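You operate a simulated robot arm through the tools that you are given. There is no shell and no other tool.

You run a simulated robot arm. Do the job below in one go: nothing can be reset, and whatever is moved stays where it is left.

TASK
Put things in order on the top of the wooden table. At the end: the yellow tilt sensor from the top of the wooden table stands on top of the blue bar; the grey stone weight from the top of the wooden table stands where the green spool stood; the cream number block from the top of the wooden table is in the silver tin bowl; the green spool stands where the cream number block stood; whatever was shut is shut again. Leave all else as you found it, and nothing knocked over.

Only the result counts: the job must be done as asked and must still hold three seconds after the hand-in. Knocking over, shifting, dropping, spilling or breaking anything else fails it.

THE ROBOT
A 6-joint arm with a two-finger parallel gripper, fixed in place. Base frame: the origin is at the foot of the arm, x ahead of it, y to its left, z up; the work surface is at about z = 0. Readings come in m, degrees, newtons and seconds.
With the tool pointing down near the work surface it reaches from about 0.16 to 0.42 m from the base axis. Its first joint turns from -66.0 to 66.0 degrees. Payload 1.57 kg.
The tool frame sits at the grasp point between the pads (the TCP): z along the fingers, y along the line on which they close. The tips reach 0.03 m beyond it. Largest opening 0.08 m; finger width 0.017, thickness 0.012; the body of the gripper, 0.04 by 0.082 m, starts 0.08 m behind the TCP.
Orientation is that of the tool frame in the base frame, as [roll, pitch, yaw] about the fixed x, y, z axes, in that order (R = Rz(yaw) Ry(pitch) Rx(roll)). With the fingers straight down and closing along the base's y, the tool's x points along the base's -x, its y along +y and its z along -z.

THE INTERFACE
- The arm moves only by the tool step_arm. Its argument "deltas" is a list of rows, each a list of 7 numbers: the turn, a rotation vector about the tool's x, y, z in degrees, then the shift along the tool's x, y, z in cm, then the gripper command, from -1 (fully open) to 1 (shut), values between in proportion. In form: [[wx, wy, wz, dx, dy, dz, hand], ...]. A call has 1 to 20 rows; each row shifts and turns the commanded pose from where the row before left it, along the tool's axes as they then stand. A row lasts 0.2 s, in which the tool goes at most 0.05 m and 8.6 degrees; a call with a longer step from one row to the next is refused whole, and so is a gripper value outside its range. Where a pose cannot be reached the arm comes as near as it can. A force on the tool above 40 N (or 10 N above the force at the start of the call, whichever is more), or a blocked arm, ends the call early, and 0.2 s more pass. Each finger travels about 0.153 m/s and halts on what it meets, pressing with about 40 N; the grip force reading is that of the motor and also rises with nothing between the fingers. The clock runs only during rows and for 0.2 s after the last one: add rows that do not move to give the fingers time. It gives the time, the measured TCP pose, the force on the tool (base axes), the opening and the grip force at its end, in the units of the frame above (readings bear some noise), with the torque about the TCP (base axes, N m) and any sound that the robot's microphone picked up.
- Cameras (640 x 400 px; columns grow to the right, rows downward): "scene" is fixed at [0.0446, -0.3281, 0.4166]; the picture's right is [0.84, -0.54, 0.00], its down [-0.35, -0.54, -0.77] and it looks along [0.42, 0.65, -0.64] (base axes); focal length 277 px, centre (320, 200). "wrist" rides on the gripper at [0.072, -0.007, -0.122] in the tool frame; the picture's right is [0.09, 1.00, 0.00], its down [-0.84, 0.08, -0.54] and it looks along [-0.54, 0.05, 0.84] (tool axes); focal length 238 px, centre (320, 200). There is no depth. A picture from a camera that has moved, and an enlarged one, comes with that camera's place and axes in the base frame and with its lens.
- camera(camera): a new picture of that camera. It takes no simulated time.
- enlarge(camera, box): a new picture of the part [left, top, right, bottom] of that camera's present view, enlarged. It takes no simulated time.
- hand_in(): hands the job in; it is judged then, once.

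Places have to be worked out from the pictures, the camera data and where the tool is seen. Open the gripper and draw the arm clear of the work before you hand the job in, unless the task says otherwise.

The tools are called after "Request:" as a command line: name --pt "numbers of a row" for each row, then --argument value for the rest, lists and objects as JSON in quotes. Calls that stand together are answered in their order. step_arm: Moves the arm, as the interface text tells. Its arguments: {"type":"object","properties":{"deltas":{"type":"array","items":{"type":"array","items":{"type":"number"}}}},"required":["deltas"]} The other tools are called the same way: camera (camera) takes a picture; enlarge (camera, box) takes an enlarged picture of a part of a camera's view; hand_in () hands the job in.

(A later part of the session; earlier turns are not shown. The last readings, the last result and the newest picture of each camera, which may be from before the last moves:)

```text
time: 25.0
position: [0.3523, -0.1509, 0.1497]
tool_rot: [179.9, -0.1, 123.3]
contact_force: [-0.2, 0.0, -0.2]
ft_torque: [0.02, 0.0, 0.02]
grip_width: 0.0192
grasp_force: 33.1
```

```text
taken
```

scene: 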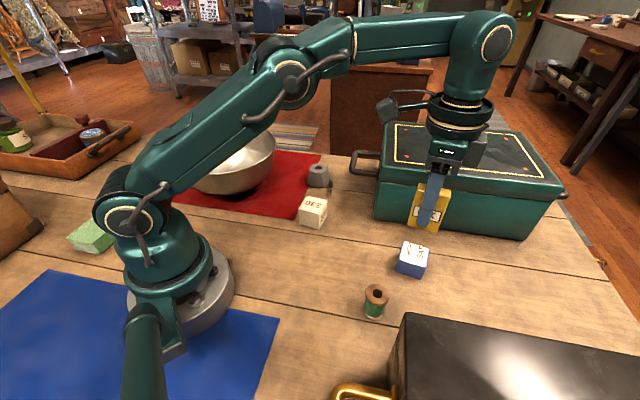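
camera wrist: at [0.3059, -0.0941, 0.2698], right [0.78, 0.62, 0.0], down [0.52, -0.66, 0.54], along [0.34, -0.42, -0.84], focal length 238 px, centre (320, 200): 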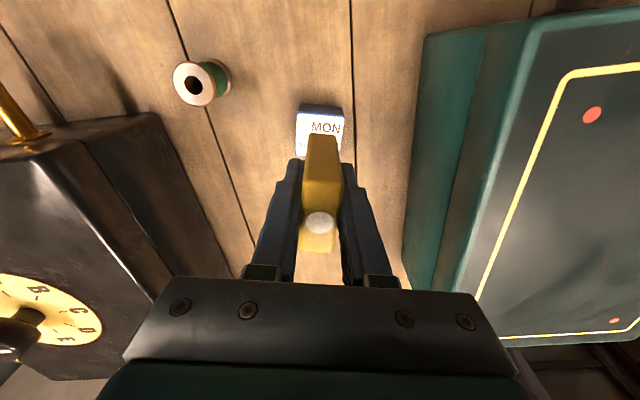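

I'll zoom in to check the alignment of the bar beneath the sensor.

Request:
enlarge --camera "wrist" --box '[270, 90, 370, 180]'

Request:
enlarge --camera "scene" --box '[360, 150, 480, 290]'

```text
4.44 times, centred on (320, 135) of wrist
camera zoom: at [0.3059, -0.0941, 0.2698], right [0.78, 0.62, 0.0], down [0.52, -0.66, 0.54], along [0.34, -0.42, -0.84], focal length 1059 px, centre (320, 489)
```

zoom: 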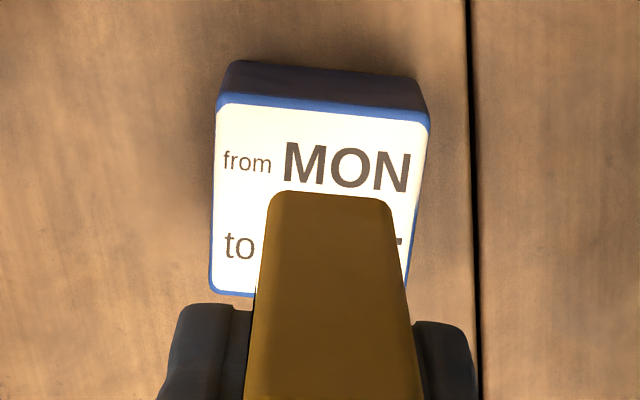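

```text
2.86 times, centred on (420, 220) of scene
camera zoom: at [0.0446, -0.3281, 0.4166], right [0.84, -0.54, 0.0], down [-0.35, -0.54, -0.77], along [0.42, 0.65, -0.64], focal length 792 px, centre (34, 143)
```

zoom: 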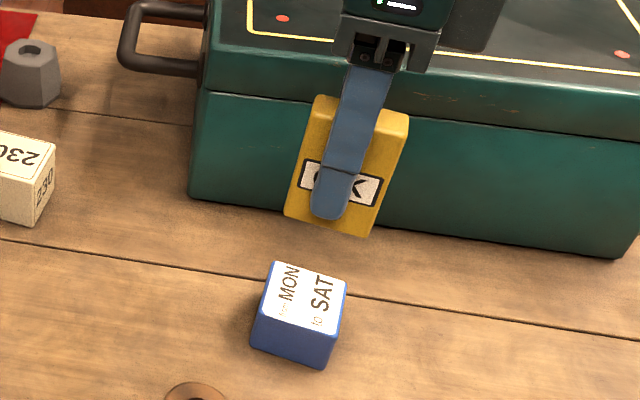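

The bar's centre is about 3.5 mm ahead and 2 mm left of the tool axis, while the sensor is about 2 mm ahead. I'll correct slightly and lower to just above the bar.

Request:
step_arm --pt "0 0 0 -0.15 -0.2 0 1" --pt "0 0 0 0 0 2 1" --pt "0 0 0 0 0 2 1" --pt "0 0 0 0 0 1.5 1" --pt "0 0 0 0 0 0.7 1" --pt "0 0 0 0 0 0 1" --pt "0 0 0 0 0 0 1"

Request:
enlarge --camera "wrist" --box '[250, 80, 390, 280]'

Request:
enlarge --camera "scene" --box '[360, 180, 480, 290]'

```text
time: 26.6
position: [0.3503, -0.1538, 0.0873]
tool_rot: [179.9, 0.1, 123.4]
contact_force: [0.1, -0.1, -0.4]
ft_torque: [0.0, 0.03, -0.01]
grip_width: 0.0192
grasp_force: 33.6
```

```text
2.00 times, centred on (320, 180) of wrist
camera zoom: at [0.3043, -0.0969, 0.2087], right [0.78, 0.62, 0.0], down [0.52, -0.66, 0.54], along [0.34, -0.42, -0.84], focal length 477 px, centre (320, 240)
```

zoom: 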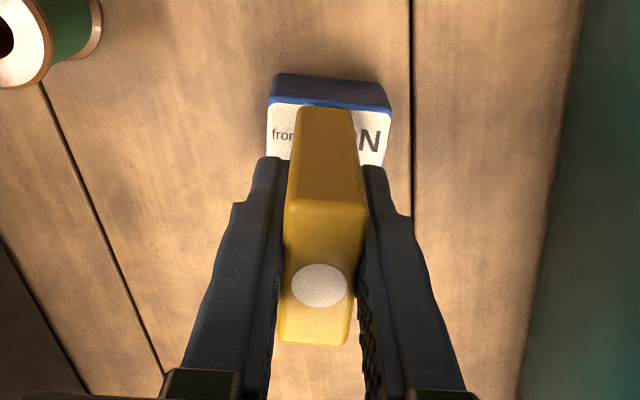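

```text
3.64 times, centred on (420, 235) of scene
camera zoom: at [0.0446, -0.3281, 0.4166], right [0.84, -0.54, 0.0], down [-0.35, -0.54, -0.77], along [0.42, 0.65, -0.64], focal length 1008 px, centre (-44, 73)
```

zoom: 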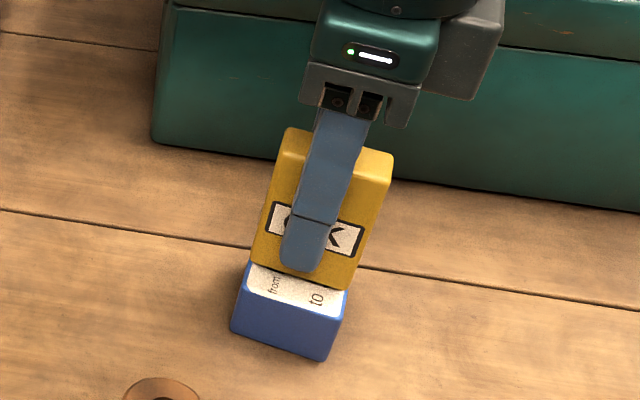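

The sensor is centred over the bar, about 5 mm above it. I'm lowering gently and checking force.

Request:
step_arm --pt "0 0 0 0 0 0.3 1" --pt "0 0 0 0 0 0.15 1" --pt "0 0 0 0 0 0 1"

Request:
enlarge --camera "scene" --box '[380, 210, 450, 290]'

```text
time: 27.4
position: [0.3513, -0.1552, 0.0834]
tool_rot: [179.9, 0.0, 123.2]
contact_force: [0.3, 0.3, -0.8]
ft_torque: [-0.01, 0.0, 0.01]
grip_width: 0.0194
grasp_force: 33.7
```

```text
5.00 times, centred on (415, 250) of scene
camera zoom: at [0.0446, -0.3281, 0.4166], right [0.84, -0.54, 0.0], down [-0.35, -0.54, -0.77], along [0.42, 0.65, -0.64], focal length 1386 px, centre (-155, -50)
```

zoom: 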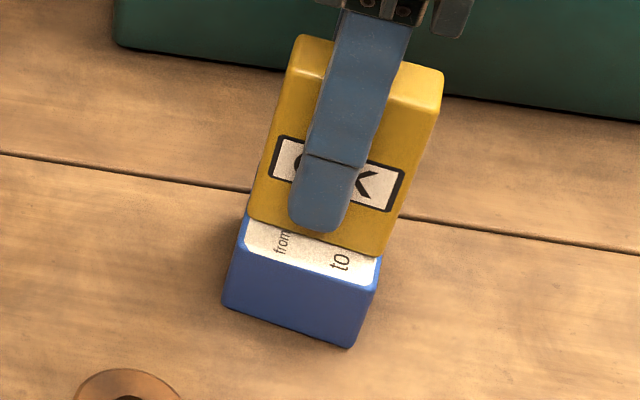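

The sensor's centre is within about 2 mm of the bar's centre. I'm lowering the last couple of millimetres until a contact force shows.

Request:
step_arm --pt "0 0 0 0 0 0.1 1" --pt "0 0 0 0 0 0.1 1" --pt "0 0 0 0 0 0 1"

```text
time: 28.2
position: [0.3503, -0.1534, 0.0824]
tool_rot: [179.9, 0.2, 123.3]
contact_force: [-4.8, 2.4, 20.3]
ft_torque: [0.13, 0.26, -0.05]
grip_width: 0.0192
grasp_force: 33.3
```

Contact at about 20 N. I'll relieve it slightly, then open partly to release.

Request:
step_arm --pt "0 0 0 0 0 -0.07 1" --pt "0 0 0 0 0 0 1"

```text
time: 28.8
position: [0.3511, -0.1553, 0.0819]
tool_rot: [179.8, 0.1, 123.4]
contact_force: [-1.4, 2.0, 20.6]
ft_torque: [0.1, 0.08, 0.03]
grip_width: 0.0196
grasp_force: 33.3
```

Request:
step_arm --pt "0 0 0 0 0 -0.06 1" --pt "0 0 0 0 0 0 1"

```text
time: 29.4
position: [0.3502, -0.155, 0.0824]
tool_rot: [179.8, 0.2, 123.3]
contact_force: [1.9, 2.1, 20.2]
ft_torque: [0.05, -0.09, 0.0]
grip_width: 0.0192
grasp_force: 33.5
```

Request:
step_arm --pt "0 0 0 0 0 -0.08 1" --pt "0 0 0 0 0 0 1"

Request:
enlarge --camera "scene" --box '[380, 210, 450, 290]'

```text
time: 30.0
position: [0.3507, -0.1548, 0.0822]
tool_rot: [179.9, 0.2, 123.4]
contact_force: [3.6, -1.8, 16.2]
ft_torque: [-0.22, -0.18, -0.03]
grip_width: 0.0195
grasp_force: 33.0
```

```text
5.00 times, centred on (415, 250) of scene
camera zoom: at [0.0446, -0.3281, 0.4166], right [0.84, -0.54, 0.0], down [-0.35, -0.54, -0.77], along [0.42, 0.65, -0.64], focal length 1386 px, centre (-155, -50)
```

zoom: 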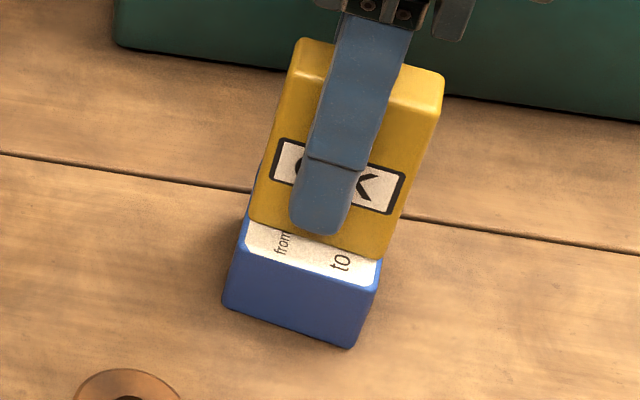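

Request:
step_arm --pt "0 0 0 0 0 -0.06 1" --pt "0 0 0 0 0 0 1"

```text
time: 30.6
position: [0.3497, -0.1551, 0.084]
tool_rot: [180.0, -0.2, 123.3]
contact_force: [-0.1, -0.5, 1.2]
ft_torque: [-0.01, 0.01, 0.0]
grip_width: 0.0192
grasp_force: 33.7
```

Force is now about 1 N. I'll lower 0.5 mm to be sure it's resting, then read.

Request:
step_arm --pt "0 0 0 0 0 0.06 1" --pt "0 0 0 0 0 0 1"

```text
time: 31.2
position: [0.3507, -0.1543, 0.0836]
tool_rot: [179.9, 0.1, 123.4]
contact_force: [0.2, -0.6, -0.4]
ft_torque: [-0.01, 0.0, -0.02]
grip_width: 0.0194
grasp_force: 33.3
```

Request:
step_arm --pt "0 0 0 0 0 0.06 1" --pt "0 0 0 0 0 0 1"

```text
time: 31.8
position: [0.3513, -0.1541, 0.0832]
tool_rot: [180.0, 0.1, 123.3]
contact_force: [0.2, -0.4, -0.5]
ft_torque: [-0.03, -0.01, 0.01]
grip_width: 0.0194
grasp_force: 33.6
```

Request:
step_arm --pt "0 0 0 0 0 0.05 1" --pt "0 0 0 0 0 0 1"

```text
time: 32.4
position: [0.3509, -0.154, 0.0822]
tool_rot: [179.8, 0.2, 123.4]
contact_force: [0.3, 1.2, 3.5]
ft_torque: [0.03, 0.02, -0.01]
grip_width: 0.0194
grasp_force: 32.9
```

Light contact of 3.5 N: the sensor is resting. I'm opening gradually.

Request:
step_arm --pt "0 0 0 0 0 0 0.4" --pt "0 0 0 0 0 0 0.25" --pt "0 0 0 0 0 0 0.0" --pt "0 0 0 0 0 0 -0.3" --pt "0 0 0 0 0 0 -0.3"

Request:
enlarge --camera "wrist" --box '[220, 80, 420, 280]'

Request:
enlarge --camera "scene" --box '[370, 170, 470, 290]'

```text
time: 33.6
position: [0.3513, -0.1543, 0.0821]
tool_rot: [179.9, 0.1, 123.4]
contact_force: [0.5, 0.6, -0.4]
ft_torque: [0.02, 0.03, 0.02]
grip_width: 0.0523
grasp_force: 0.0
```

```text
2.00 times, centred on (320, 180) of wrist
camera zoom: at [0.3052, -0.0974, 0.2037], right [0.78, 0.62, 0.0], down [0.52, -0.66, 0.54], along [0.34, -0.42, -0.84], focal length 477 px, centre (320, 240)
```

zoom: 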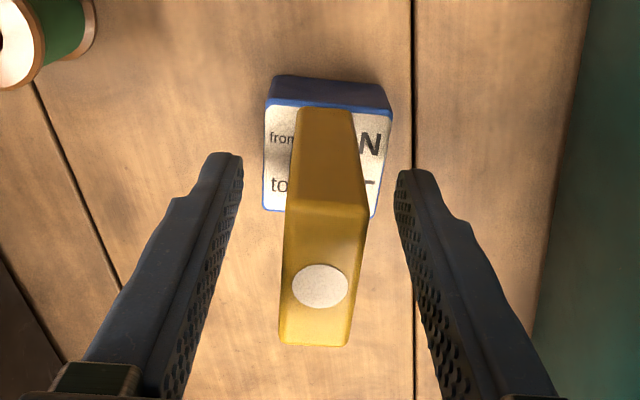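

```text
3.33 times, centred on (420, 230) of scene
camera zoom: at [0.0446, -0.3281, 0.4166], right [0.84, -0.54, 0.0], down [-0.35, -0.54, -0.77], along [0.42, 0.65, -0.64], focal length 924 px, centre (-13, 100)
```

zoom: 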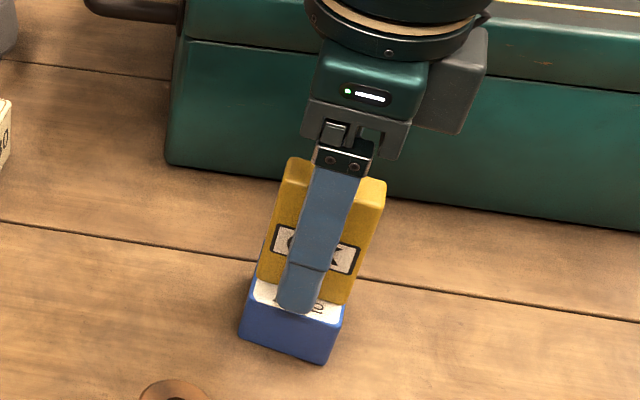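

The sensor stands on the bar. I'm rising straight up, then moving over toward the cream block with the gripper open.

Request:
step_arm --pt "0 0 0 0 0 -1.5 -0.3" --pt "0 0 0 0 0 -3 -0.3" --pt "0 0 0 0 0 -4 -0.3" --pt "0 0 0 0 0 -4 -0.3" --pt "0 0 0 3.85 0.48 0 -1" --pt "0 0 0 3.85 0.48 0 -1" --pt "0 0 0 3.85 0.48 0 -1" --pt "0 0 0 3.85 0.48 0 -1" --pt "0 0 0 3.85 0.48 0 -1" --pt "0 0 -8 0 0 0 -1" --pt "0 0 -8 0 0 0 -1" --pt "0 0 -8 0 0 0 -1" --pt "0 0 -8 0 0 0 -1" --pt "0 0 -8 0 0 0 -1" --pt "0 0 0 0 0 0 -1" --pt "0 0 0 0 0 0 -1"

Request:
camera --camera "wrist"

Request:
camera --camera "scene"

```text
time: 37.0
position: [0.2583, 0.0219, 0.1859]
tool_rot: [179.9, 0.2, 163.4]
contact_force: [-0.1, 0.1, 0.3]
ft_torque: [0.0, -0.03, 0.01]
grip_width: 0.08
grasp_force: 0.1
out of reach, approached as far as the arm can: row 4
```

```text
taken
camera wrist: at [0.1872, 0.0359, 0.3068], right [0.2, 0.98, 0.0], down [0.82, -0.16, 0.54], along [0.53, -0.11, -0.84], focal length 238 px, centre (320, 200)
```

wrist: 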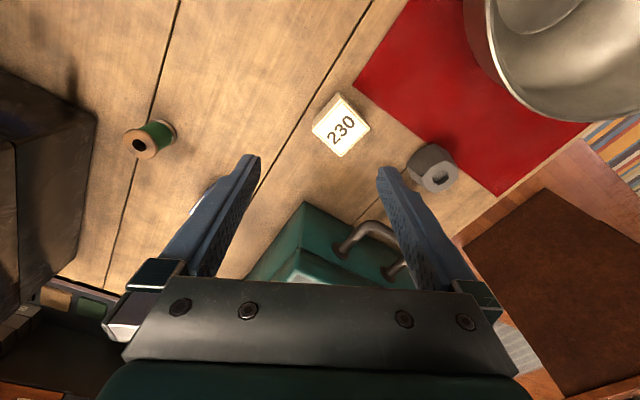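

```text
taken
```

scene: 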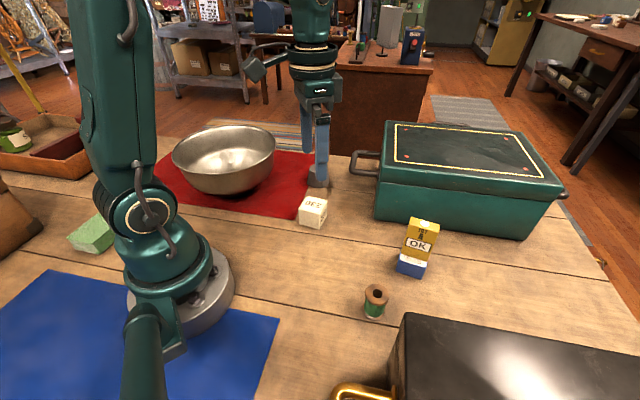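

Sensor and bar look right. Now I'll zoom in on the cream block, the stone and the spool for measurement.

Request:
enlarge --camera "wrist" --box '[290, 80, 390, 170]'

Request:
enlarge --camera "scene" --box '[280, 150, 360, 240]'

Request:
enlarge --camera "wrist" --box '[100, 100, 200, 180]'

Request:
enlarge --camera "wrist" --box '[390, 120, 480, 200]'

```text
4.44 times, centred on (340, 125) of wrist
camera zoom: at [0.1872, 0.0359, 0.3068], right [0.2, 0.98, 0.0], down [0.82, -0.16, 0.54], along [0.53, -0.11, -0.84], focal length 1059 px, centre (231, 533)
```

zoom: 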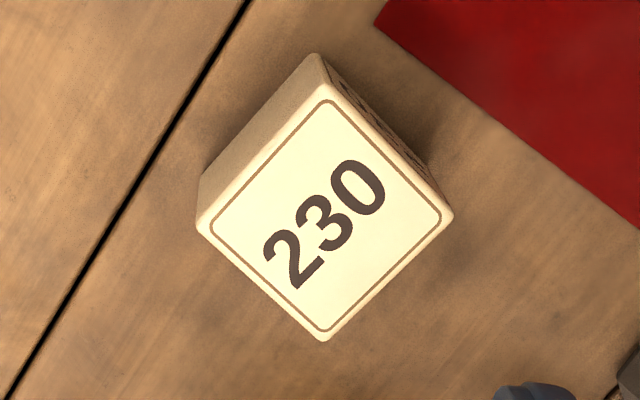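

```text
4.44 times, centred on (320, 195) of scene
camera zoom: at [0.0446, -0.3281, 0.4166], right [0.84, -0.54, 0.0], down [-0.35, -0.54, -0.77], along [0.42, 0.65, -0.64], focal length 1232 px, centre (320, 222)
```

zoom: 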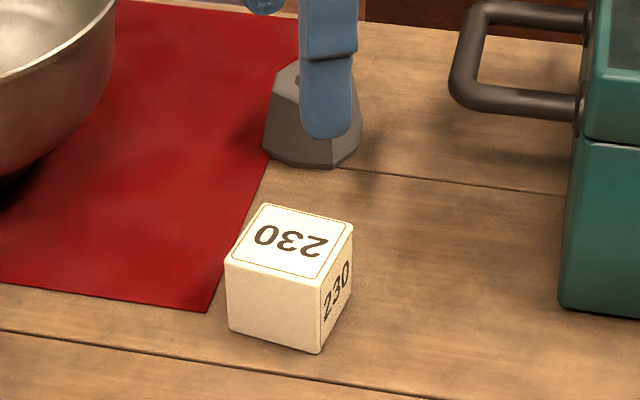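

```text
5.00 times, centred on (150, 140) of wrist
camera zoom: at [0.1872, 0.0359, 0.3068], right [0.2, 0.98, 0.0], down [0.82, -0.16, 0.54], along [0.53, -0.11, -0.84], focal length 1192 px, centre (1170, 500)
```

zoom: 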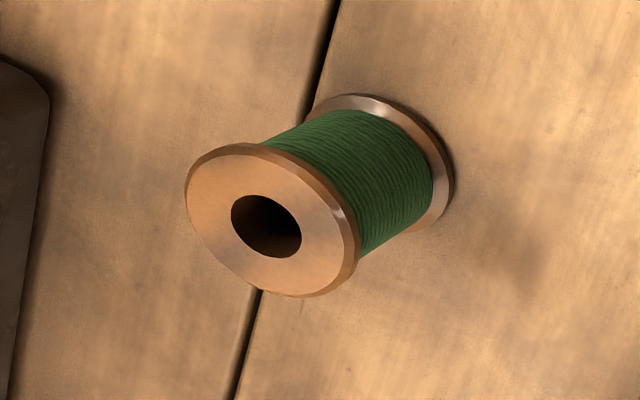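

```text
5.00 times, centred on (435, 160) of wrist
camera zoom: at [0.1872, 0.0359, 0.3068], right [0.2, 0.98, 0.0], down [0.82, -0.16, 0.54], along [0.53, -0.11, -0.84], focal length 1192 px, centre (-255, 400)
```

zoom: 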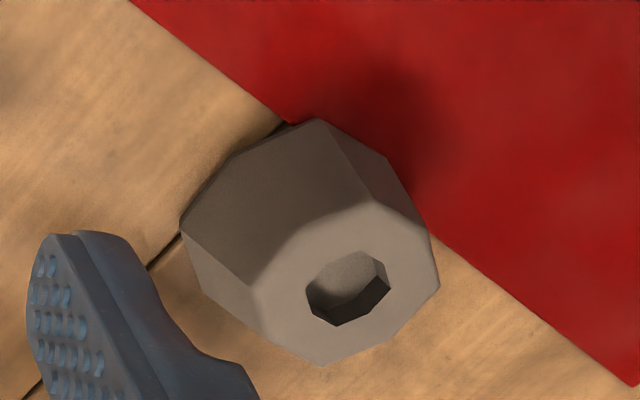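

Triangulated: cream block centre (0.2677,0.0432), 4.4 cm cube, sides at 36°. Spool (0.239,-0.183), ~3.6 cm diameter, 4.3 cm tall. Stone (0.350,0.155). Bowl centre ≈(0.165,0.251). I'll align with the cream block and lower part-way to verify.

Request:
step_arm --pt "0 0 -7.5 0 0 0 -1" --pt "0 0 -7.5 0 0 0 -1" --pt "0 0 -7.5 0 0 0 -1" --pt "0 0 -7.5 0 0 0 -1" --pt "0 0 -7.5 0 0 0 -1" --pt "0 0 -7.5 0 0 0 -1" --pt "0 0 -7.5 0 0 0 -1" --pt "0 0 0 -2.0 1.2 0 -1" --pt "0 0 0 0 0 3 -1" --pt "0 0 0 0 0 3 -1" --pt "0 0 0 0 0 0 -1" --pt "0 0 0 0 0 0 -1"

Request:
camera --camera "wrist"

```text
time: 39.6
position: [0.2667, 0.0467, 0.1262]
tool_rot: [-179.9, 0.2, -144.2]
contact_force: [-0.3, 0.6, -0.2]
ft_torque: [-0.02, 0.03, 0.0]
grip_width: 0.0801
grasp_force: 0.0
```

```text
taken
camera wrist: at [0.2119, -0.002, 0.2473], right [-0.66, 0.75, 0.0], down [0.63, 0.55, 0.54], along [0.41, 0.36, -0.84], focal length 238 px, centre (320, 200)
```

wrist: 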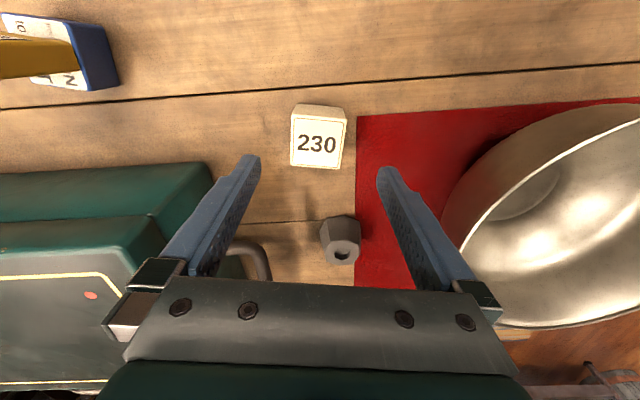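

The block is centred between the fingers (top at (318,143) against about (321,144) expected). I'm descending and closing.

Request:
step_arm --pt "0 0 0 0 0 3 -1" --pt "0 0 0 0 0 3 -1" --pt "0 0 0 0 0 2.4 -1" --pt "0 0 0 0 0 0 -1" --pt "0 0 0 0 0 0 -0.3" --pt "0 0 0 0 0 0 1" --pt "0 0 0 0 0 0 1" --pt "0 0 0 0 0 0 1"

Request:
camera --camera "wrist"

```text
time: 41.4
position: [0.266, 0.0431, 0.0448]
tool_rot: [-179.9, 0.1, -144.3]
contact_force: [0.3, 1.1, 0.5]
ft_torque: [0.03, 0.0, 0.01]
grip_width: 0.0459
grasp_force: 39.8
```

```text
taken
camera wrist: at [0.2116, -0.0035, 0.1656], right [-0.66, 0.75, 0.0], down [0.63, 0.55, 0.54], along [0.41, 0.36, -0.84], focal length 238 px, centre (320, 200)
```

wrist: 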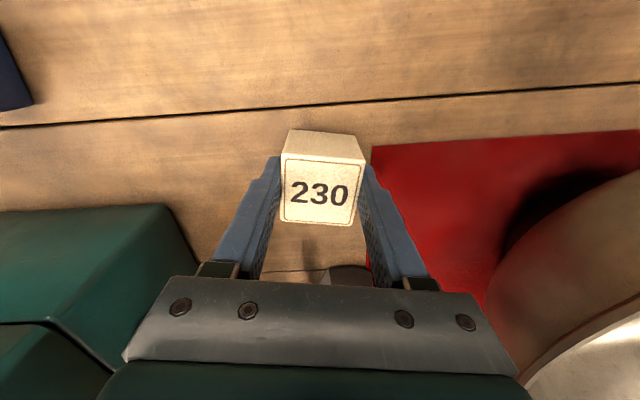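

Gripped (0.0459). I'm lifting well clear and carrying the block over to above the bowl centre.

Request:
step_arm --pt "0 0 0 0 0 -2 1" --pt "0 0 0 0 0 -4 1" --pt "0 0 0 0 0 -5 1" --pt "0 0 0 0 0 -5 1" --pt "0 0 0 -0.65 3.8 0 1" --pt "0 0 0 -0.65 3.8 0 1" --pt "0 0 0 -0.65 3.8 0 1" --pt "0 0 0 -0.65 3.8 0 1" --pt "0 0 0 -0.65 3.8 0 1" --pt "0 0 0 -0.65 3.8 0 1" --pt "0 0 0 0 0 0 1" --pt "0 0 0 0 0 0 1"

Request:
camera --camera "wrist"

Request:
camera --camera "scene"

```text
time: 44.0
position: [0.1682, 0.248, 0.2025]
tool_rot: [-180.0, -0.1, -144.2]
contact_force: [0.9, -0.5, -0.9]
ft_torque: [0.0, -0.04, -0.05]
grip_width: 0.0458
grasp_force: 40.1
out of reach, approached as far as the arm can: row 10
```

```text
taken
camera wrist: at [0.1131, 0.2012, 0.324], right [-0.66, 0.75, 0.0], down [0.63, 0.55, 0.54], along [0.41, 0.36, -0.84], focal length 238 px, centre (320, 200)
```

wrist: 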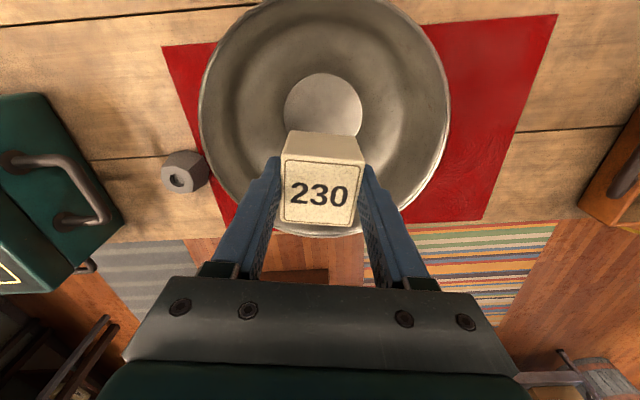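

```text
taken
```

scene: 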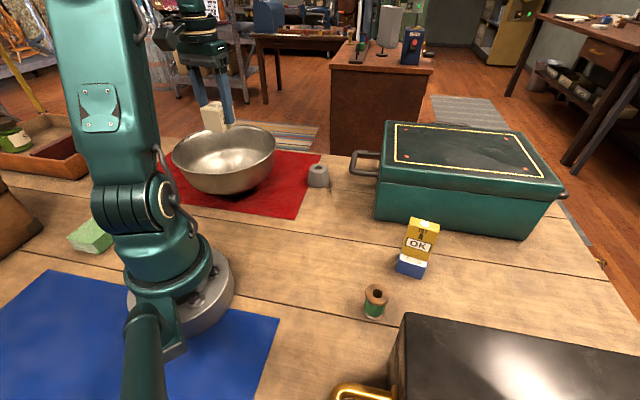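

The block is over the bowl's flat floor, with the disc's centre about 5–7 mm back toward the robot. I'm shifting slightly and lowering into the bowl.

Request:
step_arm --pt "0 0 0 0.5 0 0 1" --pt "0 0 0 0 0 3 1" --pt "0 0 0 0 0 3 1" --pt "0 0 0 0 0 3 1" --pt "0 0 0 0 0 3 1" --pt "0 0 0 0 0 1 1" --pt "0 0 0 0 0 0 1"

Request:
camera --camera "wrist"

Request:
enlarge --camera "scene" --box '[140, 60, 340, 230]'

```text
time: 45.6
position: [0.167, 0.2458, 0.0728]
tool_rot: [-179.9, 0.0, -144.2]
contact_force: [0.1, 0.1, 0.0]
ft_torque: [0.0, 0.02, 0.01]
grip_width: 0.0459
grasp_force: 40.2
```

```text
taken
camera wrist: at [0.1121, 0.1989, 0.1944], right [-0.66, 0.75, 0.0], down [0.63, 0.55, 0.54], along [0.41, 0.36, -0.84], focal length 238 px, centre (320, 200)
```

wrist: 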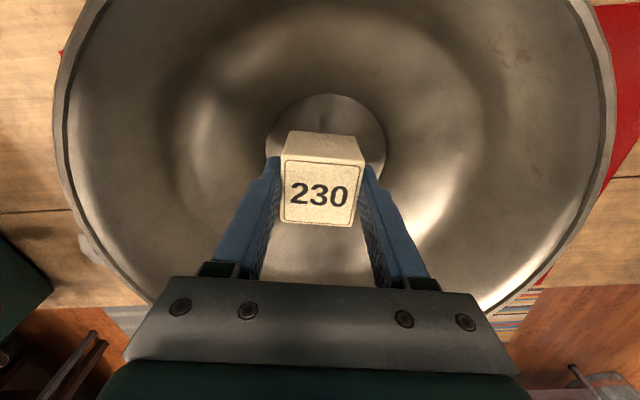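

```text
2.35 times, centred on (240, 145) of scene
camera zoom: at [0.0446, -0.3281, 0.4166], right [0.84, -0.54, 0.0], down [-0.35, -0.54, -0.77], along [0.42, 0.65, -0.64], focal length 652 px, centre (508, 329)
```

zoom: 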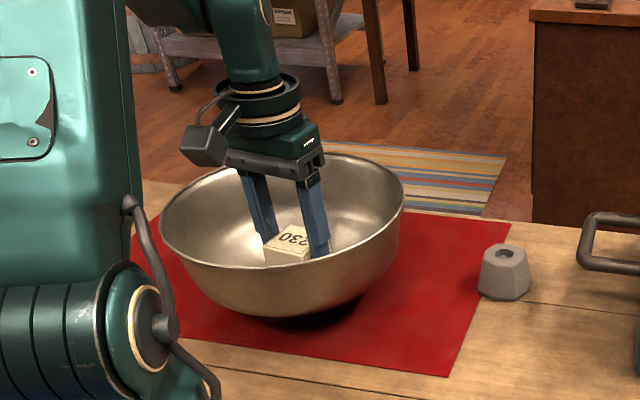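

The block is centred in the bowl, still about 2–3 cm above the table level. I'm lowering in small steps to find the floor.

Request:
step_arm --pt "0 0 0 0 0 0.5 1" --pt "0 0 0 0 0 0.5 1" --pt "0 0 0 0 0 0 1"

```text
time: 46.4
position: [0.1668, 0.2465, 0.0616]
tool_rot: [180.0, 0.0, -144.1]
contact_force: [-0.6, 0.1, -0.7]
ft_torque: [0.02, -0.01, -0.03]
grip_width: 0.0458
grasp_force: 39.8
```

Request:
step_arm --pt "0 0 0 0 0 0.4 1" --pt "0 0 0 0 0 0 1"

```text
time: 47.0
position: [0.167, 0.2452, 0.0567]
tool_rot: [180.0, -0.1, -144.0]
contact_force: [-0.2, -0.9, -0.5]
ft_torque: [0.03, 0.0, -0.01]
grip_width: 0.0459
grasp_force: 40.0
```

No contact yet, so I'm continuing down in 2–3 mm steps.

Request:
step_arm --pt "0 0 0 0 0 0.25 1" --pt "0 0 0 0 0 0 1"

```text
time: 47.6
position: [0.1654, 0.2457, 0.0536]
tool_rot: [-180.0, -0.1, -144.2]
contact_force: [-0.5, -0.1, -0.5]
ft_torque: [0.0, -0.02, -0.04]
grip_width: 0.0458
grasp_force: 40.0
```

Request:
step_arm --pt "0 0 0 0 0 0.2 1" --pt "0 0 0 0 0 0 1"

```text
time: 48.2
position: [0.1656, 0.2451, 0.0522]
tool_rot: [-179.9, 0.0, -144.2]
contact_force: [-0.1, -0.6, -0.8]
ft_torque: [-0.02, 0.01, 0.0]
grip_width: 0.0458
grasp_force: 40.1
```

Request:
step_arm --pt "0 0 0 0 0 0.2 1" --pt "0 0 0 0 0 0 1"

```text
time: 48.8
position: [0.1664, 0.2448, 0.051]
tool_rot: [180.0, -0.1, -144.1]
contact_force: [0.1, -0.6, -0.6]
ft_torque: [0.01, -0.01, -0.02]
grip_width: 0.0457
grasp_force: 40.1
```

Request:
step_arm --pt "0 0 0 0 0 0.15 1" --pt "0 0 0 0 0 0 1"

```text
time: 49.4
position: [0.1669, 0.2445, 0.0487]
tool_rot: [180.0, 0.0, -144.2]
contact_force: [0.4, 0.4, 0.5]
ft_torque: [-0.02, -0.02, -0.02]
grip_width: 0.0459
grasp_force: 40.1
```

Request:
step_arm --pt "0 0 0 0 0 0.12 1" --pt "0 0 0 0 0 0 1"

```text
time: 50.0
position: [0.1672, 0.2457, 0.0483]
tool_rot: [-179.9, 0.1, -144.1]
contact_force: [-0.7, 0.1, -0.4]
ft_torque: [0.0, -0.02, -0.03]
grip_width: 0.046
grasp_force: 40.0
```

Request:
step_arm --pt "0 0 0 0 0 0.12 1" --pt "0 0 0 0 0 0 1"

```text
time: 50.6
position: [0.1661, 0.2444, 0.048]
tool_rot: [-180.0, 0.1, -144.2]
contact_force: [-5.8, -8.0, 28.0]
ft_torque: [-0.15, 0.24, 0.01]
grip_width: 0.0456
grasp_force: 40.6
```

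Contact with the floor. I'll relieve the force slightly before releasing.

Request:
step_arm --pt "0 0 0 0 0 -0.15 1" --pt "0 0 0 0 0 0 1"

```text
time: 51.2
position: [0.1669, 0.2449, 0.0483]
tool_rot: [-179.9, 0.0, -144.3]
contact_force: [1.3, -0.2, 0.2]
ft_torque: [0.03, -0.04, 0.0]
grip_width: 0.0456
grasp_force: 40.1
```

Force is zero, with the block resting. I'm opening modestly to avoid the bowl's wall and lifting straight out.

Request:
step_arm --pt "0 0 0 0 0 0 -0.25" --pt "0 0 0 0 0 0 -0.35" --pt "0 0 0 0 0 0 -0.45" --pt "0 0 0 0 0 0 -0.45"

Request:
camera --camera "wrist"

```text
time: 52.2
position: [0.1681, 0.245, 0.0484]
tool_rot: [-179.9, 0.0, -144.2]
contact_force: [-0.5, 0.7, 0.7]
ft_torque: [0.02, -0.03, -0.05]
grip_width: 0.0582
grasp_force: 0.1
```

```text
taken
camera wrist: at [0.1122, 0.1987, 0.1695], right [-0.66, 0.75, 0.0], down [0.63, 0.55, 0.54], along [0.41, 0.36, -0.84], focal length 238 px, centre (320, 200)
```

wrist: 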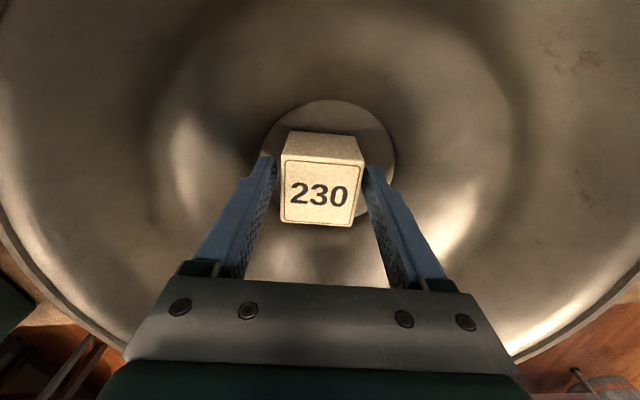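

The cream block sits in the bowl. I'm lifting straight out, turning the tool to yaw 180 and heading back toward the middle.

Request:
step_arm --pt "0 0 0 0 0 -2 -0.45" --pt "0 0 0 0 0 -4 -0.45" --pt "0 0 0 0 0 -4.5 -0.45" --pt "0 0 0 0 0 -4 -0.45" --pt "0 0 7.16 0 0 0 -1" --pt "0 0 7.16 0 0 0 -1" --pt "0 0 7.16 0 0 0 -1" --pt "0 0 7.16 0 0 0 -1" --pt "0 0 7.16 0 0 0 -1" --pt "0 0 0 -2.06 -3.9 0 -1" --pt "0 0 0 -2.06 -3.9 0 -1" --pt "0 0 0 -2.06 -3.9 0 -1" --pt "0 0 0 -2.06 -3.9 0 -1" --pt "0 0 0 -2.06 -3.9 0 -1" --pt "0 0 0 0 0 0 -1"

Request:
camera --camera "wrist"

Request:
camera --camera "scene"

```text
time: 55.4
position: [0.2725, 0.0498, 0.1926]
tool_rot: [-180.0, 0.1, -179.9]
contact_force: [-0.8, -0.5, 0.5]
ft_torque: [0.01, 0.01, 0.0]
grip_width: 0.0801
grasp_force: 0.1
```

```text
taken
camera wrist: at [0.2008, 0.0441, 0.3142], right [-0.09, 1.0, 0.0], down [0.84, 0.08, 0.54], along [0.54, 0.05, -0.84], focal length 238 px, centre (320, 200)
```

wrist: 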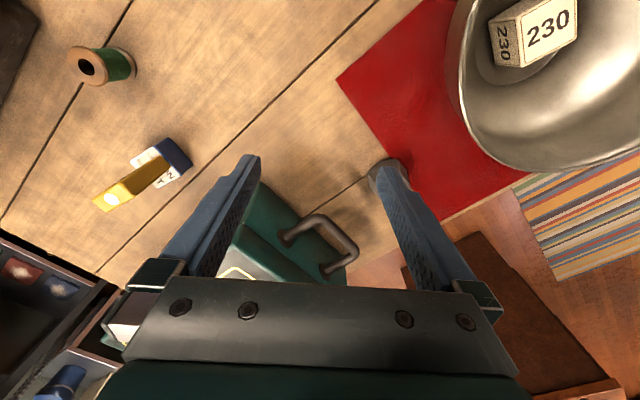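

```text
taken
```

scene: 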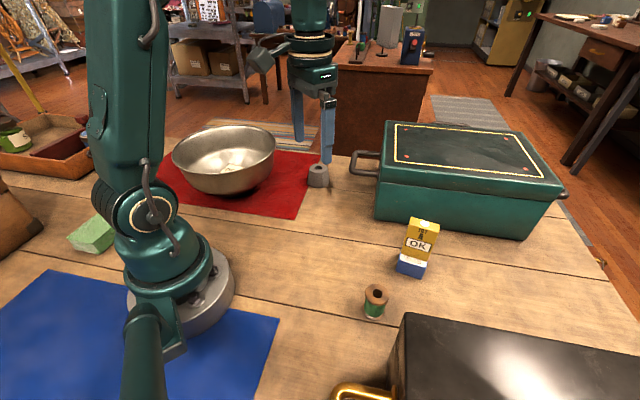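

The cream block is in the bowl. Now I'm moving over the spool.

Request:
step_arm --pt "0 0 0 0.56 -3.88 0 -1" --pt "0 0 0 0.56 -3.88 0 -1" --pt "0 0 0 0.56 -3.88 0 -1" --pt "0 0 0 0.56 -3.88 0 -1" --pt "0 0 0 0.56 -3.88 0 -1" --pt "0 0 0 0.56 -3.88 0 -1" --pt "0 0 0 0 0 3 -1" --pt "0 0 0 0 0 3 -1" --pt "0 0 0 0 0 0 -1"

Request:
camera --camera "wrist"

Request:
enlarge --camera "wrist" --box '[270, 90, 370, 190]'

```text
time: 57.4
position: [0.2375, -0.1841, 0.1347]
tool_rot: [-179.9, 0.2, -179.8]
contact_force: [0.6, 0.2, 0.1]
ft_torque: [-0.04, 0.02, 0.02]
grip_width: 0.08
grasp_force: 0.1
```

```text
taken
camera wrist: at [0.1644, -0.1893, 0.2564], right [-0.09, 1.0, 0.0], down [0.84, 0.08, 0.54], along [0.54, 0.05, -0.84], focal length 238 px, centre (320, 200)
```

wrist: 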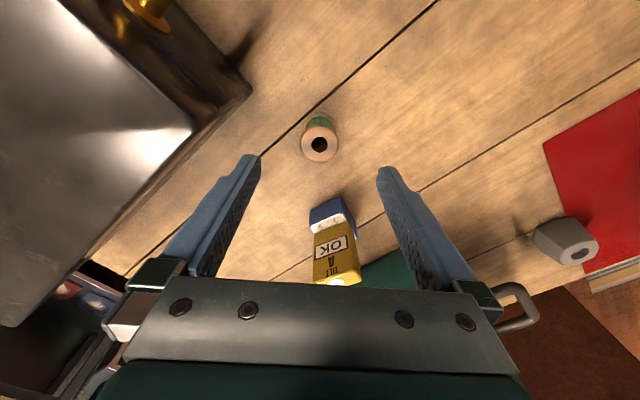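

```text
4.00 times, centred on (320, 140) of wrist
camera zoom: at [0.1644, -0.1893, 0.2564], right [-0.09, 1.0, 0.0], down [0.84, 0.08, 0.54], along [0.54, 0.05, -0.84], focal length 953 px, centre (320, 440)
```

zoom: 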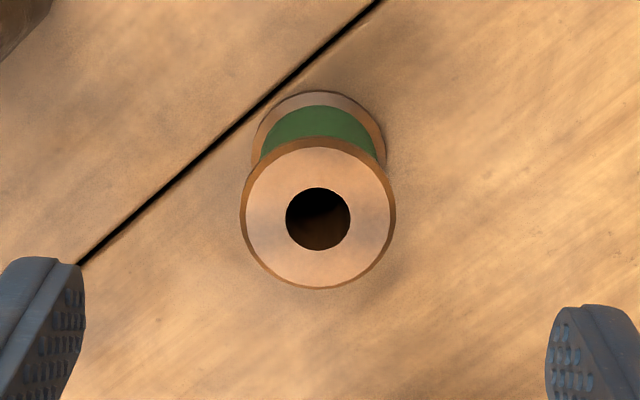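

The spool's centre is ≈(0.2397,-0.1837), about 3 mm ahead of the TCP. I'm correcting and descending, low enough to hold both flanges.

Request:
step_arm --pt "0 0 0 -0.3 -0.13 0 -1" --pt "0 0 0 0 0 3 -1" --pt "0 0 0 0 0 3 -1" --pt "0 0 0 0 0 3 -1" --pt "0 0 0 0 0 0.6 -1" --pt "0 0 0 0 0 0 -1"

Request:
camera --camera "wrist"

```text
time: 58.8
position: [0.2403, -0.1836, 0.0357]
tool_rot: [-179.9, 0.1, -180.0]
contact_force: [0.0, 1.2, 0.7]
ft_torque: [-0.02, 0.02, 0.0]
grip_width: 0.0802
grasp_force: 0.1
```

```text
taken
camera wrist: at [0.1668, -0.1887, 0.1571], right [-0.09, 1.0, 0.0], down [0.84, 0.08, 0.54], along [0.54, 0.05, -0.84], focal length 238 px, centre (320, 200)
```

wrist: 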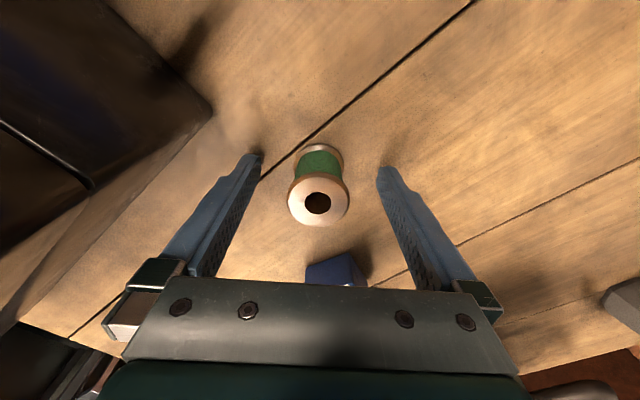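

The spool is centred to within 2 mm. I'm making a small nudge, lowering 2 mm and closing.

Request:
step_arm --pt "0 0 0 -0.2 -0.13 0.2 -1" --pt "0 0 0 0 0 0 -1" --pt "0 0 0 0 0 0 -0.3" --pt "0 0 0 0 0 0 0.0" --pt "0 0 0 0 0 0 0.6" --pt "0 0 0 0 0 0 0.6"

Request:
camera --camera "wrist"

Request:
enlarge --camera "scene" --box '[320, 240, 440, 340]'

```text
time: 60.2
position: [0.2423, -0.183, 0.0348]
tool_rot: [-180.0, 0.0, -179.9]
contact_force: [-0.1, -0.4, -0.4]
ft_torque: [0.01, -0.02, 0.02]
grip_width: 0.0353
grasp_force: 40.2
```

```text
taken
camera wrist: at [0.1691, -0.1896, 0.1561], right [-0.09, 1.0, 0.0], down [0.84, 0.08, 0.54], along [0.54, 0.05, -0.84], focal length 238 px, centre (320, 200)
```

wrist: 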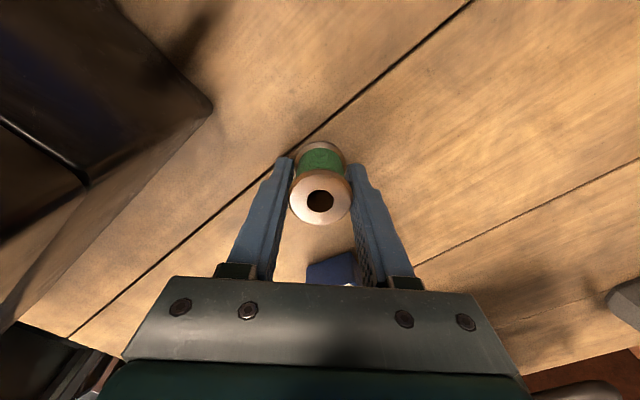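

```text
4.00 times, centred on (380, 290) of scene
camera zoom: at [0.0446, -0.3281, 0.4166], right [0.84, -0.54, 0.0], down [-0.35, -0.54, -0.77], along [0.42, 0.65, -0.64], focal length 1109 px, centre (80, -160)
```

zoom: 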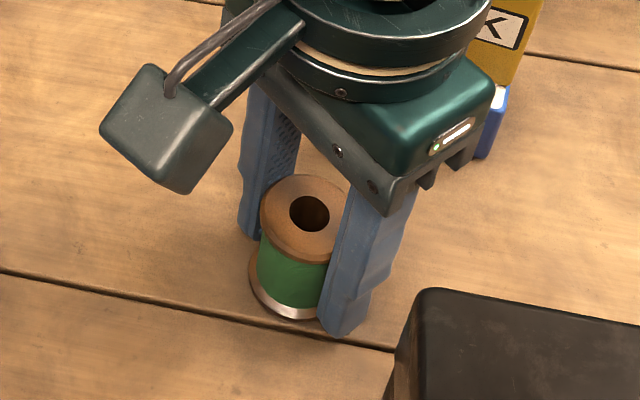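

Gripped (0.0353). I'm lifting and carrying the spool to the cream block's former spot (0.267,0.0435).

Request:
step_arm --pt "0 0 0 0 0 -1 0.6" --pt "0 0 0 0 0 -3 0.6" --pt "0 0 0 0 0 -4 0.6" --pt "0 0 0 0 0 -4 0.6" --pt "0 0 0 -0.2 1.9 0 0.6" --pt "0 0 0 -0.43 3.77 0 0.6" --pt "0 0 0 -0.43 3.77 0 0.6" --pt "0 0 0 -0.43 3.77 0 0.6" --pt "0 0 0 -0.43 3.77 0 0.6" --pt "0 0 0 -0.43 3.77 0 0.6" --pt "0 0 0 -0.22 1.88 0 0.6" --pt "0 0 0 0 0 0 0.6" --pt "0 0 0 0 0 0 0.6"

Request:
camera --camera "wrist"

Request:
camera --camera "scene"

```text
time: 63.0
position: [0.2673, 0.0418, 0.154]
tool_rot: [-179.9, 0.1, -180.0]
contact_force: [-0.1, 0.1, -1.0]
ft_torque: [-0.01, 0.02, -0.01]
grip_width: 0.035
grasp_force: 40.1
```

```text
taken
camera wrist: at [0.1949, 0.0355, 0.2756], right [-0.09, 1.0, 0.0], down [0.84, 0.08, 0.54], along [0.54, 0.05, -0.84], focal length 238 px, centre (320, 200)
```

wrist: 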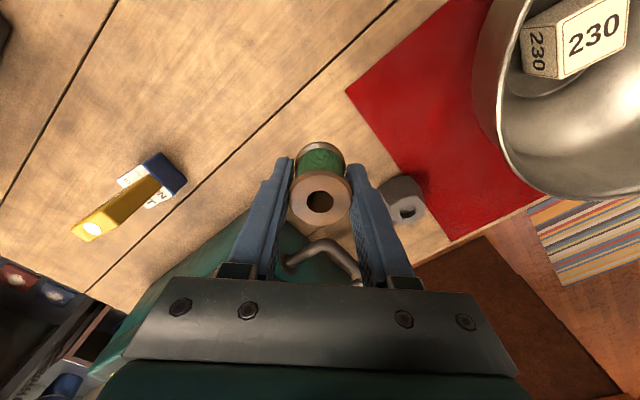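

```text
taken
```

scene: 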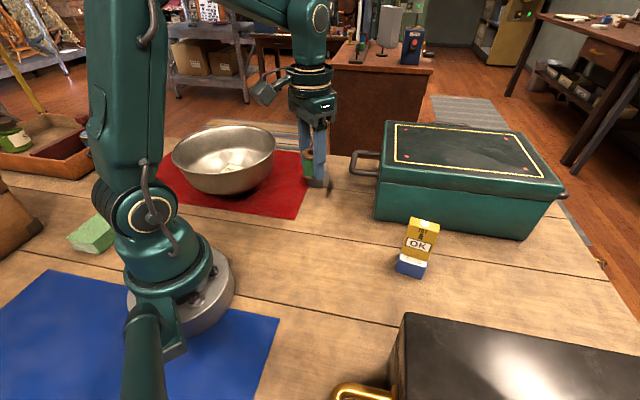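

I'm over the spot (TCP ≈(0.267,0.0425)). I'm nudging 1 mm, lowering close to the table, then making contact gently.

Request:
step_arm --pt "0 0 0 0 0.1 3 0.6" --pt "0 0 0 0 0 3 0.6" --pt "0 0 0 0 0 3 0.6" --pt "0 0 0 0 0 2 0.6" --pt "0 0 0 0 0 0.5 0.6" --pt "0 0 0 0 0 0 0.6"

Request:
enlarge --camera "scene" --box '[270, 150, 370, 240]'

```text
time: 64.4
position: [0.2678, 0.0427, 0.0415]
tool_rot: [-179.8, 0.1, -179.9]
contact_force: [0.7, 1.0, 0.0]
ft_torque: [-0.04, 0.0, 0.0]
grip_width: 0.0348
grasp_force: 40.3
```

```text
4.44 times, centred on (320, 195) of scene
camera zoom: at [0.0446, -0.3281, 0.4166], right [0.84, -0.54, 0.0], down [-0.35, -0.54, -0.77], along [0.42, 0.65, -0.64], focal length 1232 px, centre (320, 222)
```

zoom: 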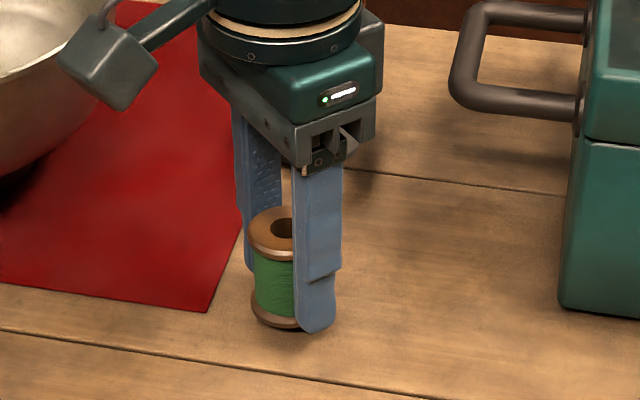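

Request:
step_arm --pt "0 0 0 0 0 0.4 0.6" --pt "0 0 0 0 0 0.15 0.6" --pt "0 0 0 0 0 0 0.6"

```text
time: 65.2
position: [0.2677, 0.0427, 0.0369]
tool_rot: [-179.9, 0.1, -179.9]
contact_force: [-0.4, 0.6, -1.3]
ft_torque: [-0.02, -0.03, -0.01]
grip_width: 0.0329
grasp_force: 39.4
```

The grip width dropped to 0.033. I'll check how the spool sits in the fingers before continuing.

Request:
camera --camera "wrist"

Request:
enlarge --camera "scene" --box '[290, 170, 360, 230]'

Request:
enlarge --camera "wrist" --box '[260, 110, 380, 260]'

```text
taken
camera wrist: at [0.195, 0.0363, 0.1569], right [-0.09, 1.0, 0.0], down [0.84, 0.08, 0.54], along [0.54, 0.05, -0.84], focal length 238 px, centre (320, 200)
```

wrist: 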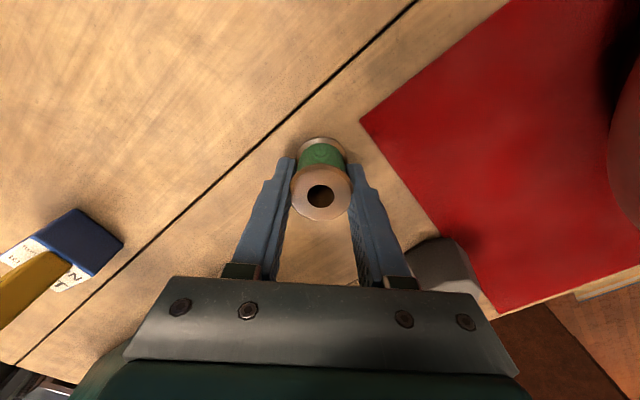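

```text
6.67 times, centred on (325, 200) of scene
camera zoom: at [0.0446, -0.3281, 0.4166], right [0.84, -0.54, 0.0], down [-0.35, -0.54, -0.77], along [0.42, 0.65, -0.64], focal length 1848 px, centre (287, 200)
```

zoom: 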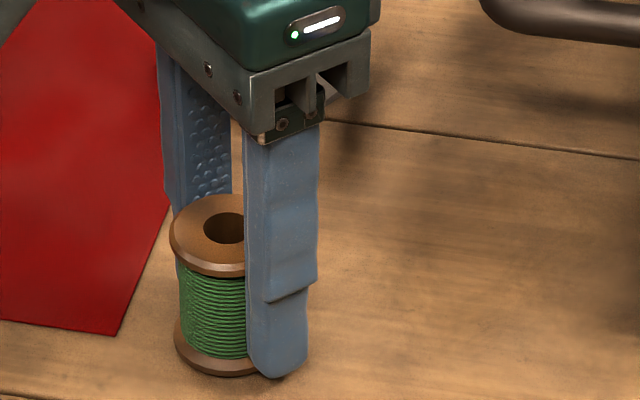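

```text
2.67 times, centred on (320, 185) of wrist
camera zoom: at [0.195, 0.0363, 0.1569], right [-0.09, 1.0, 0.0], down [0.84, 0.08, 0.54], along [0.54, 0.05, -0.84], focal length 636 px, centre (320, 240)
```

zoom: 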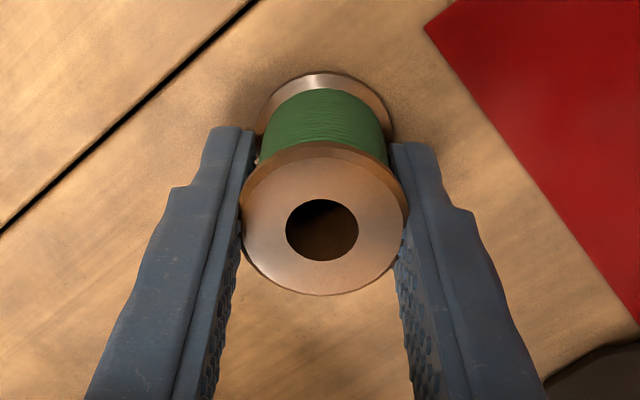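

The spool has crept about 3–4 mm toward the robot in the grip and is within about 1 mm of the table. I'll lower that last bit and release before it creeps further.

Request:
step_arm --pt "0 0 0 0 0 0.08 0.6" --pt "0 0 0 0 0 0 0.25"

Request:
enlarge --camera "wrist" --box '[260, 110, 380, 260]'

Request:
enlarge --camera "scene" --box '[290, 170, 360, 230]'

```text
time: 66.0
position: [0.2669, 0.0416, 0.0362]
tool_rot: [-180.0, 0.4, -179.8]
contact_force: [-2.1, 1.1, 8.6]
ft_torque: [-0.11, 0.08, -0.06]
grip_width: 0.0328
grasp_force: 39.8
stopped in row 2: the force on the tool passed its limit at 41 N (the readings are from after the stop); the commanded pose is now the measured one
```

```text
2.67 times, centred on (320, 185) of wrist
camera zoom: at [0.1951, 0.036, 0.1568], right [-0.09, 1.0, 0.0], down [0.83, 0.08, 0.55], along [0.54, 0.05, -0.84], focal length 636 px, centre (320, 240)
```

zoom: 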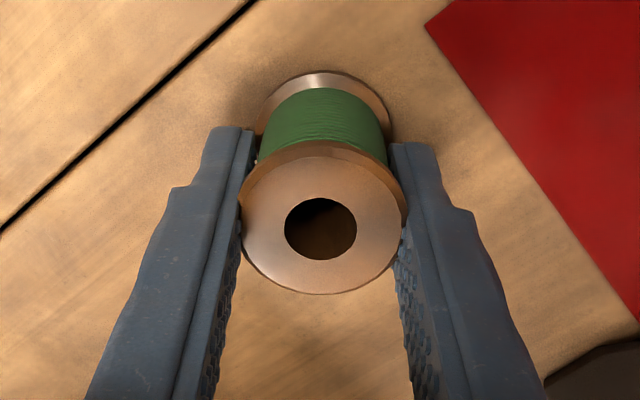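

```text
6.67 times, centred on (325, 200) of scene
camera zoom: at [0.0446, -0.3281, 0.4166], right [0.84, -0.54, 0.0], down [-0.35, -0.54, -0.77], along [0.42, 0.65, -0.64], focal length 1848 px, centre (287, 200)
```

zoom: 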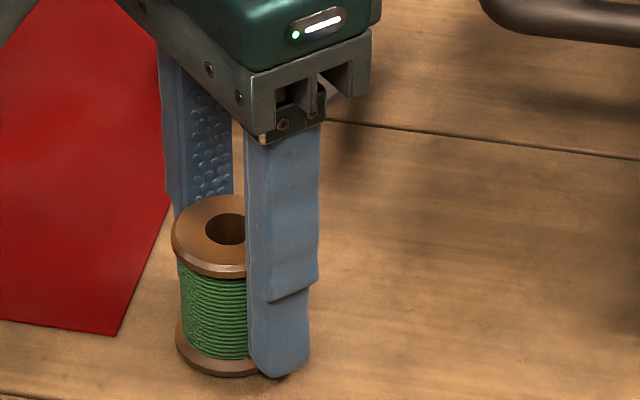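

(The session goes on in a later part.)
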